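You operate a simulated robot arm through the tools that you are given. There is no shell and no other tool. Be economical: measure what you need, move in short steps, check, and stop when the job is done.

Carry out the task below with a simulated robot arm. There is one attempt and no reset: what you move stays moved.

TASK
Slide the catch tin along the surface of the orange table with dark legs until it stands next to the dolly block.
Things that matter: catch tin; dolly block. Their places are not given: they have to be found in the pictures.

It is judged by the outcome, as a careful person would: the job done as asked, and still so three seconds after it is handed in. It fails if anything else is knocked over, pushed out of place, dropped, spilled or broken.

THE ROBOT
A 7-joint arm with a two-finger parallel gripper, fixed in place. Base frame: the origin is at the foot of the arm, x ahead of it, y to its left, z up; the work surface is at about z = 0. Lengths are in mm, angles in degrees, forces in N, time in s.
With the tool pointing down near the work surface it reaches from about 240 to 620 mm from the base axis. Its first joint turns from -66.0 to 66.0 degrees. Payload 2.6 kg.
Tool frame: the origin (TCP) lies between the finger pads and is the grasp point; the fingertips stand 30 mm ahead of it; z points along the fingers, y is the line along which they close. The gripper opens to 94 mm. The fingers are 28 mm wide and 10 mm thick; the gripper's body (50 by 96 mm) begins 55 mm behind the TCP.
Orientation is that of the tool frame in the base frame, as a unit quaternion [w, x, y, z]. With the fingers straight down and closing along the base's y, the tool's x points along the base's -x, its y along +y and its z along -z.

THE INTERFACE
- The arm moves only by the tool step_arm. Its argument "steps" is a list of rows, each a list of 3 entries, a list of its own where there are three numbers: the closure, from 0 (fully open) to 1 (shut), then the shift along the base's x, y, z in units of 200 mm (1.0 is 200 mm), then the turn, a rotation vector about the base's x, y, z in units of 120 degrees (1.0 is 120 degrees). In form: [[fingers, [tx, ty, tz], [rx, ry, rz]], ...]. A call has 1 to 20 rows; each row is the pose to reach, as a shift and turn from the pose commanded when the call began. A call with a number of a shift or a turn outside -1 to 1 is refused whole. A row lasts 0.2 s, in which the tool goes at most 50 mm and 8.6 degrees; a call with a longer step from one row to the next is refused whole, and so is a gripper value outside its range. A pose out of reach is approached as far as the arm can. The call stops where the force on the tool passes 40 N (or 10 N more than at its start, if that is more) or the arm is blocked; 0.2 s more then pass. The fingers move at their own pace (about 72 mm/s each) and stop on an object; they squeeze with about 38 N. The grip force told is the motor's: it shows also when the fingers shut on nothing. Time passes only in rows, and 0.2 s behind the last, so rows that repeat a pose let the fingers close. It gives the time, the measured TCP pose, the force on the tool (base axes), the opening and the grip force at its end, in the units of the frame above (readings bear some noise), and new pictures: "show" is both (left out), scene, wrist or none.
- Cameras (640 x 400 px; columns grow to the right, rows downward): "scene" is fixed at [34.4, 428.3, 566.8]; the picture's right is [-0.79, -0.61, 0.00], its down [-0.34, 0.45, -0.83] and it looks along [0.50, -0.66, -0.56] (base axes); focal length 322 px, centre (320, 200). "wrist" rides on the gripper at [-37, 0, -58] in the tool frame; the picture's right is [0.00, -1.00, 0.00], its down [0.97, 0.00, -0.24] and it looks along [0.24, 0.00, 0.97] (tool axes); focal length 218 px, centre (320, 200).
- pixel_to_xyz(camera, pixels): for up to 12 pixels [column, row] of the newest picture of that camera ("zoom" is the newest enlarged one), the place [x, y, z] in the base frame of the surface seen there, good to about 2 mm. No time passes.
- close_up(camera, box): a new picture of the part [left, top, right, bottom] of that camera's present view, enlarged. No time passes.
- sign_off(): hands the job in; it is judged then, once.

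Work in short steps. Measure before you move; look again where a grasp or a placing could have gone wrong, and mend it. You have 60 turns and 120 pictures in all, the two below and enlarged ones among them. Open the gripper and draw the arm clear of the work before you hand the job in, unless the task says otherwise; then end with one line.

The tools are called after "Call:" by a JSON object that holds its "api" and its "payload". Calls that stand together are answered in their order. step_arm: Moves the arm, as the interface text tells. Its arguments: {"type":"object","properties":{"steps":{"type":"array","items":{"type":"array"}},"show":{"type":"string","enum":["both","scene","wrist","none"]}},"required":["steps"]} The other tools are called the same way: pixel_to_xyz (camera, pixels) gives the place of the surface under pixels of a picture; close_up (camera, box) takes an enlarged picture of a part of a camera's view; sign_off () hands the job in.

At the start:

```text
t: 0.0
tcp_pos: [455.9, -182.8, 214.3]
ee_rot: [0.0, -0.001, 1.0, 0.0]
wrist_force: [0.0, -0.3, -0.3]
grip_width: 93.9
finger_force: 0.0
```

scene: 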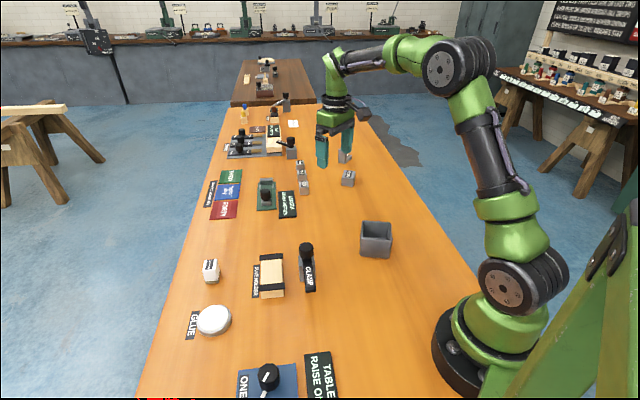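
wrist: 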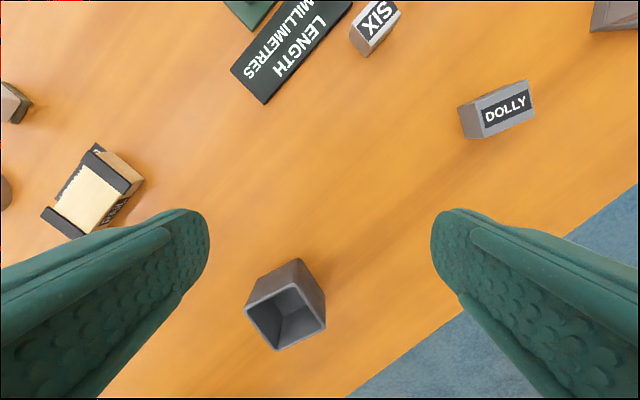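

The open grey box at scene (376,240) looks like the catch tin, and the DOLLY block is at wrist (497,110). I'll measure both.

Call:
{"api": "pixel_to_xyz", "payload": {"camera": "wrist", "pixels": [[246, 306], [299, 260], [325, 300], [277, 350], [326, 326], [460, 107], [526, 81], [534, 118], [480, 138], [497, 110], [375, 28], [615, 15]]}}

Call:
{"api": "close_up", "payload": {"camera": "scene", "box": [260, 130, 420, 270]}}

Call:
{"api": "pixel_to_xyz", "payload": {"camera": "scene", "pixels": [[364, 221], [391, 222], [360, 255], [388, 258], [361, 238], [391, 240], [342, 172], [355, 173], [348, 184], [304, 188], [345, 157], [375, 230]]}}

```text
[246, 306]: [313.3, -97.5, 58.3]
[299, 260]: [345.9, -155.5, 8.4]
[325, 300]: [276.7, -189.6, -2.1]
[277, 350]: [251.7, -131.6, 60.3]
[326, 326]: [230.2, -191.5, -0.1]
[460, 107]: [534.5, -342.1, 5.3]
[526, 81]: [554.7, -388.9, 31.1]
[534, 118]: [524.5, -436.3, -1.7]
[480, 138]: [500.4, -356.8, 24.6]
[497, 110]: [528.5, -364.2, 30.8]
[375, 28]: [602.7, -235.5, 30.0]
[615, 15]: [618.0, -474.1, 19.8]
```

```text
2.86 times, centred on (340, 200) of scene
```

zoom: 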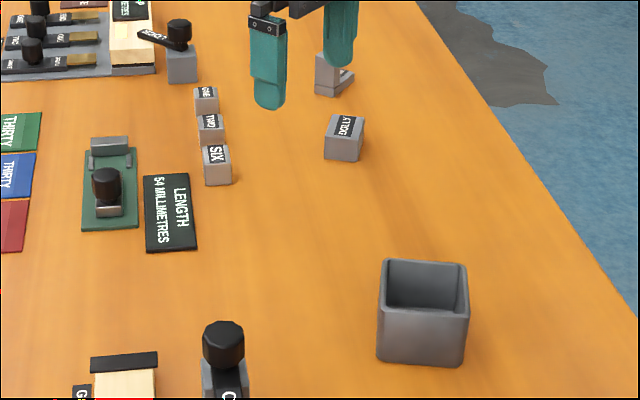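

```text
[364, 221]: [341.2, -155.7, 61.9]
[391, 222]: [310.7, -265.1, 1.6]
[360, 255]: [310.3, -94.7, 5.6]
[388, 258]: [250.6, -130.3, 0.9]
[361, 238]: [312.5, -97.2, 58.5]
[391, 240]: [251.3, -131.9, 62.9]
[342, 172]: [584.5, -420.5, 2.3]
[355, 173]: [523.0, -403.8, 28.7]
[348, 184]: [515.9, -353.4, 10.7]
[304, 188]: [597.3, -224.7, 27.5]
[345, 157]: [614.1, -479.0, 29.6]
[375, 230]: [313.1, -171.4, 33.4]
```

The tin is about 70 mm square and 61 mm tall, centred near (297,-144). Next I need the dolly's footprint.

Call:
{"api": "close_up", "payload": {"camera": "wrist", "box": [440, 60, 560, 150]}}

Call:
{"api": "close_up", "payload": {"camera": "scene", "box": [325, 160, 373, 190]}}

```text
4.44 times, centred on (500, 105) of wrist
```

zoom: 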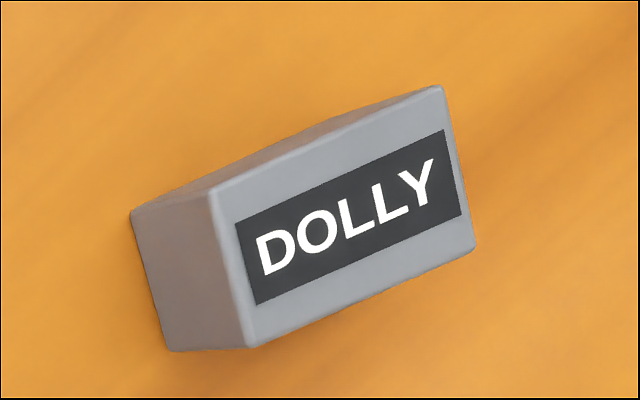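

```text
13.33 times, centred on (349, 175) of scene
```

zoom: 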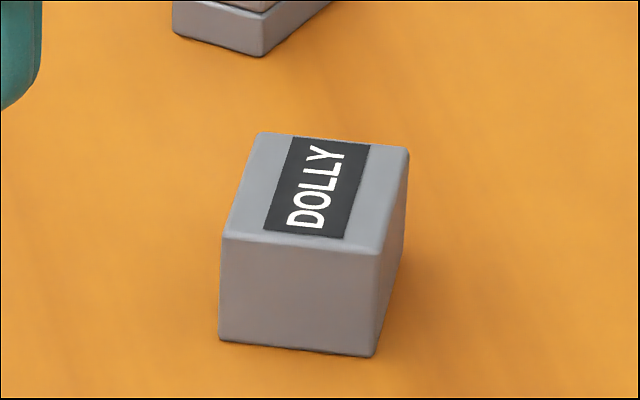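

Call:
{"api": "pixel_to_xyz", "payload": {"camera": "zoom", "pixels": [[262, 137], [402, 152], [228, 233], [380, 247], [224, 336], [368, 352], [300, 290], [245, 290], [350, 295]]}}

```text
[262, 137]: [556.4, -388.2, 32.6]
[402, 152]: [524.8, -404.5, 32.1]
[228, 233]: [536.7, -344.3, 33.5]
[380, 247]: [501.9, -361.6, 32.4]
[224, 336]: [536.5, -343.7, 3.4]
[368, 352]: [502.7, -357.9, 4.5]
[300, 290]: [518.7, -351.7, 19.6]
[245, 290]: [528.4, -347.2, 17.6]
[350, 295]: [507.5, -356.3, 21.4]
```

The dolly's near face runs from (537,-344) to (502,-361) and is nearly parallel to the tin's sides, about 29° off x. I'll grip the tin across its ±u faces, with tool y at about 29°, so no finger ends up between it and the dolly. First I move above the tin and turn -61°.

Call:
{"api": "step_arm", "payload": {"steps": [[0, [-0.1, 0.025, -0.03], [0, 0, -0.0635]], [0, [-0.2, 0.05, -0.06], [0, 0, -0.127]], [0, [-0.3, 0.075, -0.1], [0, 0, -0.19]], [0, [-0.4, 0.1, -0.15], [0, 0, -0.254]], [0, [-0.5, 0.125, -0.2], [0, 0, -0.3175]], [0, [-0.6, 0.15, -0.25], [0, 0, -0.381]], [0, [-0.7, 0.175, -0.3], [0, 0, -0.4445]], [0, [-0.795, 0.195, -0.35], [0, 0, -0.508]], [0, [-0.795, 0.195, -0.35], [0, 0, -0.508]]]}}

Call:
{"api": "pixel_to_xyz", "payload": {"camera": "scene", "pixels": [[308, 288], [306, 250], [300, 270]]}}

```text
t: 2.0
tcp_pos: [297.7, -143.6, 145.1]
ee_rot: [0.0, 0.508, 0.862, 0.0]
wrist_force: [-0.6, 0.0, -0.2]
grip_width: 94.1
finger_force: 0.0
```

scene: 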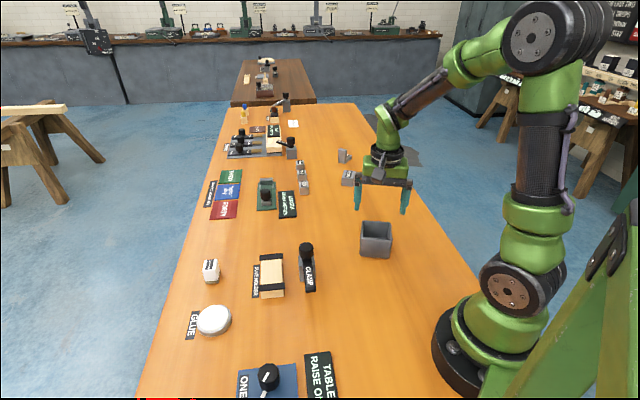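
wrist: 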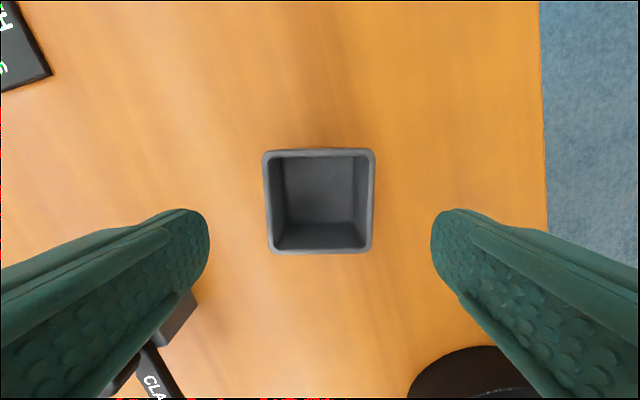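

```text
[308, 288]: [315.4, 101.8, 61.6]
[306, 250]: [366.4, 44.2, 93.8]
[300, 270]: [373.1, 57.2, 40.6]
```

The tin is centred (cols 263–375) and square to the fingers. I'll check its rim corners.

Call:
{"api": "pixel_to_xyz", "payload": {"camera": "wrist", "pixels": [[266, 154], [371, 153], [271, 249], [369, 248], [265, 200], [373, 200], [319, 252], [319, 151]]}}

```text
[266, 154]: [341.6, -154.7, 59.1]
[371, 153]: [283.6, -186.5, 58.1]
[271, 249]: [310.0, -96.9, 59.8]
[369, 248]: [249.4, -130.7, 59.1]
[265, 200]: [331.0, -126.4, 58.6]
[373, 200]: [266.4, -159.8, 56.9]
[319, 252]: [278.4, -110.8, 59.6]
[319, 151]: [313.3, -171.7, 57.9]
```

The centre is (296,-142). I'll descend to TCP z≈38 with the fingers open, then close.

Call:
{"api": "step_arm", "payload": {"steps": [[0, [-0.007, 0.007, -0.12], [0, 0, 0]], [0, [-0.007, 0.007, -0.24], [0, 0, 0]], [0, [-0.007, 0.007, -0.36], [0, 0, 0]], [0, [-0.007, 0.007, -0.46], [0, 0, 0]], [0, [-0.007, 0.007, -0.535], [0, 0, 0]], [0, [-0.007, 0.007, -0.535], [0, 0, 0]], [1, [-0.007, 0.007, -0.535], [0, 0, 0]], [1, [-0.007, 0.007, -0.535], [0, 0, 0]], [1, [-0.007, 0.007, -0.535], [0, 0, 0]]]}}

```text
t: 4.0
tcp_pos: [297.1, -142.4, 39.4]
ee_rot: [0.0, 0.507, 0.862, 0.001]
wrist_force: [1.7, 0.1, -0.1]
grip_width: 79.6
finger_force: 38.3
```

scene: 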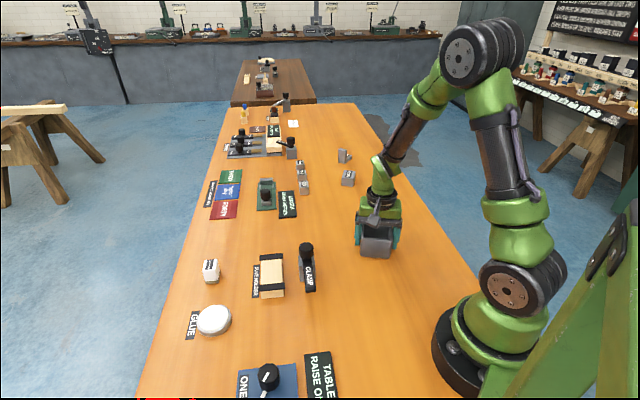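
wrist: 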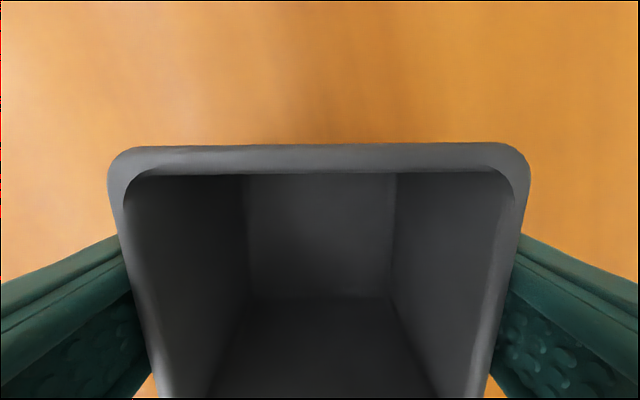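

The grip holds (79.6 mm opening, 38 N). I'll slide it level toward the dolly, stopping about 35–40 mm short.

Call:
{"api": "step_arm", "payload": {"steps": [[1, [0.03, -0.022, 0], [0, 0, 0]], [1, [0.09, -0.067, 0], [0, 0, 0]], [1, [0.16, -0.119, 0], [0, 0, 0]], [1, [0.23, -0.171, 0], [0, 0, 0]], [1, [0.3, -0.223, 0], [0, 0, 0]], [1, [0.37, -0.275, 0], [0, 0, 0]], [1, [0.44, -0.327, 0], [0, 0, 0]], [1, [0.51, -0.379, 0], [0, 0, 0]], [1, [0.58, -0.431, 0], [0, 0, 0]], [1, [0.65, -0.484, 0], [0, 0, 0]], [1, [0.72, -0.536, 0], [0, 0, 0]], [1, [0.79, -0.588, 0], [0, 0, 0]], [1, [0.85, -0.632, 0], [0, 0, 0]], [1, [0.9, -0.67, 0], [0, 0, 0]], [1, [0.9275, -0.69, 0], [0, 0, 0]], [1, [0.9275, -0.69, 0], [0, 0, 0]]]}}

```text
t: 7.4
tcp_pos: [480.7, -279.6, 38.2]
ee_rot: [-0.001, 0.508, 0.861, 0.001]
wrist_force: [-2.6, 3.2, 0.5]
grip_width: 79.2
finger_force: 38.1
```

scene: 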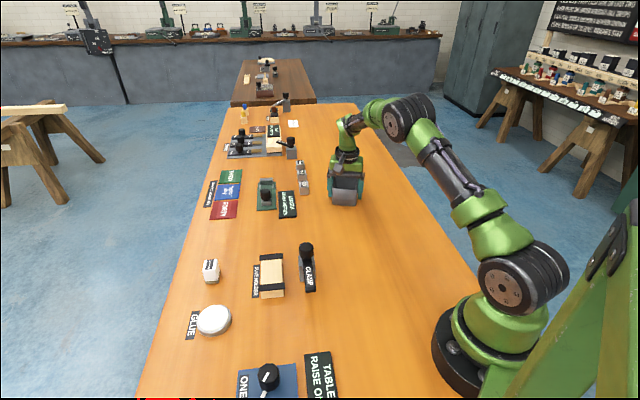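
wrist: 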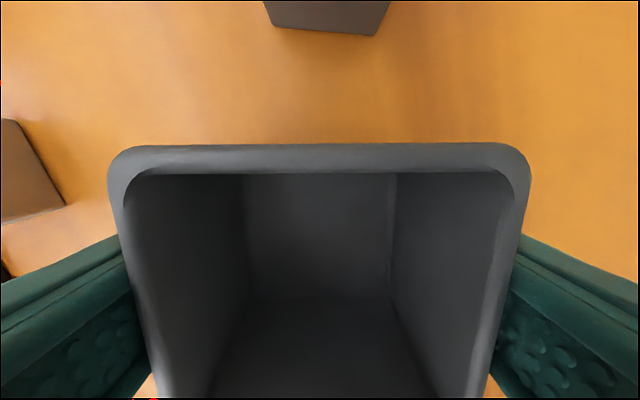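

The tin travelled cleanly. The dolly's lower edge shows at (275–385, 30) and the SIX block is at left. I'll measure the gaps.

Call:
{"api": "pixel_to_xyz", "payload": {"camera": "wrist", "pixels": [[278, 25], [370, 34], [325, 29], [325, 20], [320, 147], [150, 150], [490, 148], [62, 205], [18, 122], [35, 180]]}}

```text
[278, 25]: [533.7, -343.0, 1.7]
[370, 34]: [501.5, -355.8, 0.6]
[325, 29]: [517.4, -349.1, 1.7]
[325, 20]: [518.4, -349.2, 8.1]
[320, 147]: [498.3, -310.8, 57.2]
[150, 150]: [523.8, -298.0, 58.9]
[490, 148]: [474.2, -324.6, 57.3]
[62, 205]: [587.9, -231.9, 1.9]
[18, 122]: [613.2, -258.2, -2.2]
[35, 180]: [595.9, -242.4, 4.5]
```

About 41 mm remains at the nearest corner, and the two are laterally centred. I'll slide 35 mm along the tin's face normal.

Call:
{"api": "step_arm", "payload": {"steps": [[1, [0.014, -0.026, 0], [0, 0, 0]], [1, [0.028, -0.052, 0], [0, 0, 0]], [1, [0.042, -0.077, 0], [0, 0, 0]], [1, [0.056, -0.103, 0], [0, 0, 0]], [1, [0.07, -0.129, 0], [0, 0, 0]], [1, [0.083, -0.154, 0], [0, 0, 0]], [1, [0.083, -0.154, 0], [0, 0, 0]]]}}

Call:
{"api": "close_up", "payload": {"camera": "wrist", "box": [220, 40, 420, 165]}}

```text
t: 9.0
tcp_pos: [499.0, -311.1, 38.9]
ee_rot: [0.0, 0.507, 0.862, 0.0]
wrist_force: [-1.0, 3.5, 2.5]
grip_width: 79.0
finger_force: 38.5
```

scene: 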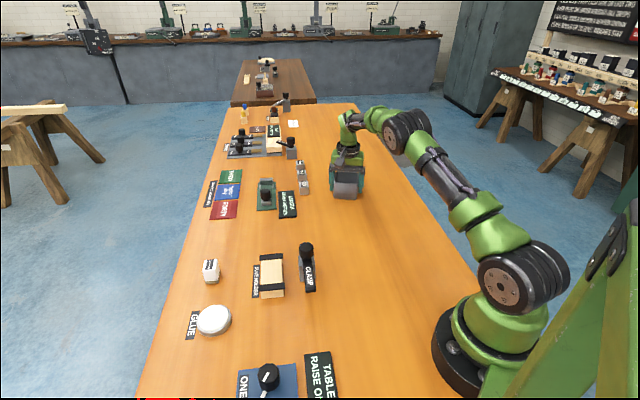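
wrist: 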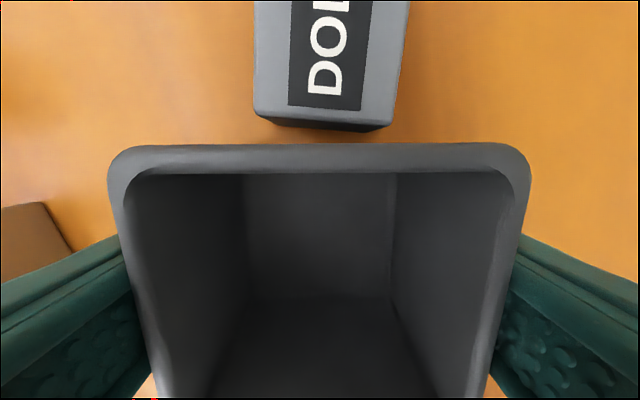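

```text
3.20 times, centred on (320, 102) of wrist
```

zoom: 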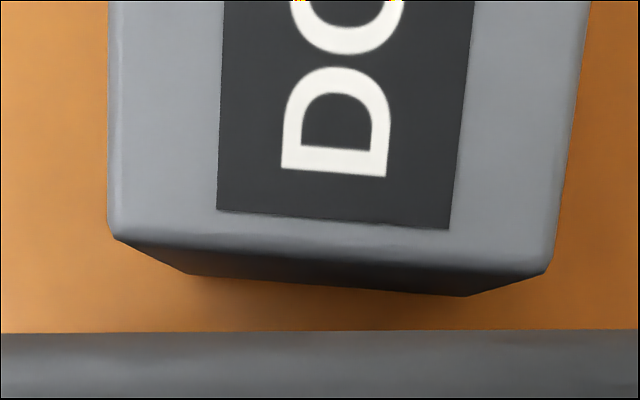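

Call:
{"api": "pixel_to_xyz", "payload": {"camera": "zoom", "pixels": [[190, 262], [465, 290], [330, 275], [540, 262], [115, 225], [320, 336], [120, 338], [540, 335], [320, 345]]}}

```text
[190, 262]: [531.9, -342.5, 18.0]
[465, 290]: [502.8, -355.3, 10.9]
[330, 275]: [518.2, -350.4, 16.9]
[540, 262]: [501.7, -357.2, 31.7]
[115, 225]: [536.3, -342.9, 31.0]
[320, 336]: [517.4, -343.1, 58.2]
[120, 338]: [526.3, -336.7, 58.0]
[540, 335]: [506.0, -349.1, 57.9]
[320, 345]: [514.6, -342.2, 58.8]
```

The gap is about 5–9 mm across the face, and the dolly hasn't moved. That is next to it without contact, so I'll release and lift straight up.

Call:
{"api": "step_arm", "payload": {"steps": [[0, [0, 0, 0], [0, 0, 0]], [0, [0, 0, 0], [0, 0, 0]], [0, [0, 0, 0], [0, 0, 0]], [0, [0, 0, 0.08], [0, 0, 0]], [0, [0, 0, 0.2], [0, 0, 0]], [0, [0, 0, 0.35], [0, 0, 0]], [0, [0, 0, 0.5], [0, 0, 0]], [0, [-0.15, 0.1, 0.65], [0, 0, 0]], [0, [-0.3, 0.2, 0.75], [0, 0, 0]], [0, [-0.45, 0.3, 0.75], [0, 0, 0]], [0, [-0.45, 0.3, 0.75], [0, 0, 0]]]}}

Call:
{"api": "close_up", "payload": {"camera": "scene", "box": [280, 130, 420, 220]}}

```text
t: 11.4
tcp_pos: [409.4, -250.7, 188.1]
ee_rot: [0.0, 0.507, 0.862, 0.0]
wrist_force: [0.5, 0.2, -0.1]
grip_width: 94.3
finger_force: 0.0
```

scene: 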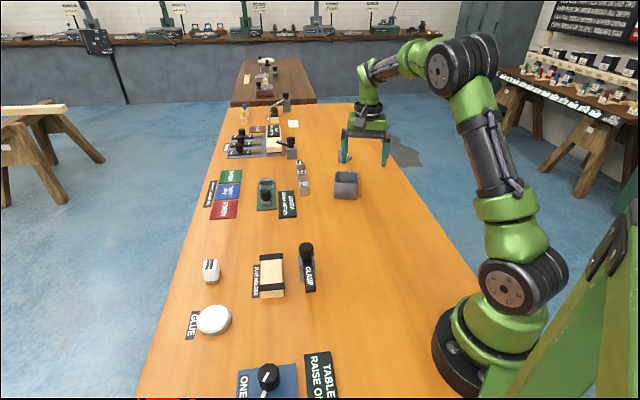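
wrist: 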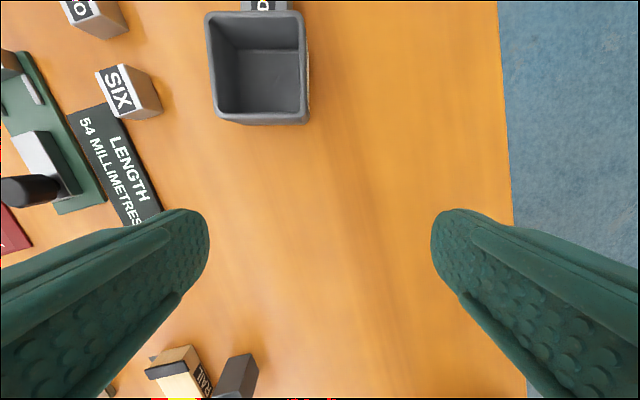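

```text
4.44 times, centred on (350, 175) of scene
```

zoom: 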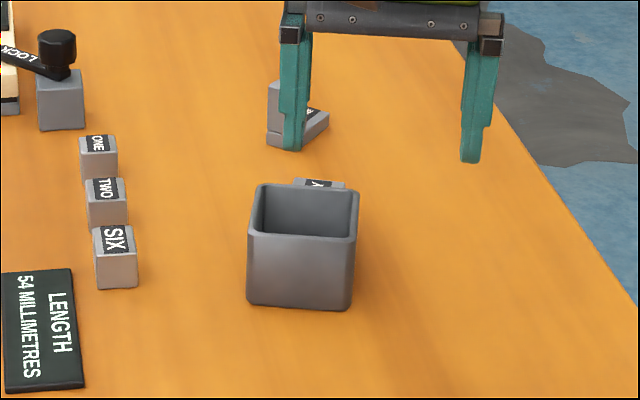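

The tin stands upright right beside the dolly. The other objects haven't moved, and the arm is clear with the gripper open.

Call:
{"api": "sign_off", "payload": {}}

```text
The job is handed in.
```

The catch tin was slid along the table and now stands upright next to the dolly block, about 5–9 mm from it, with nothing else disturbed.
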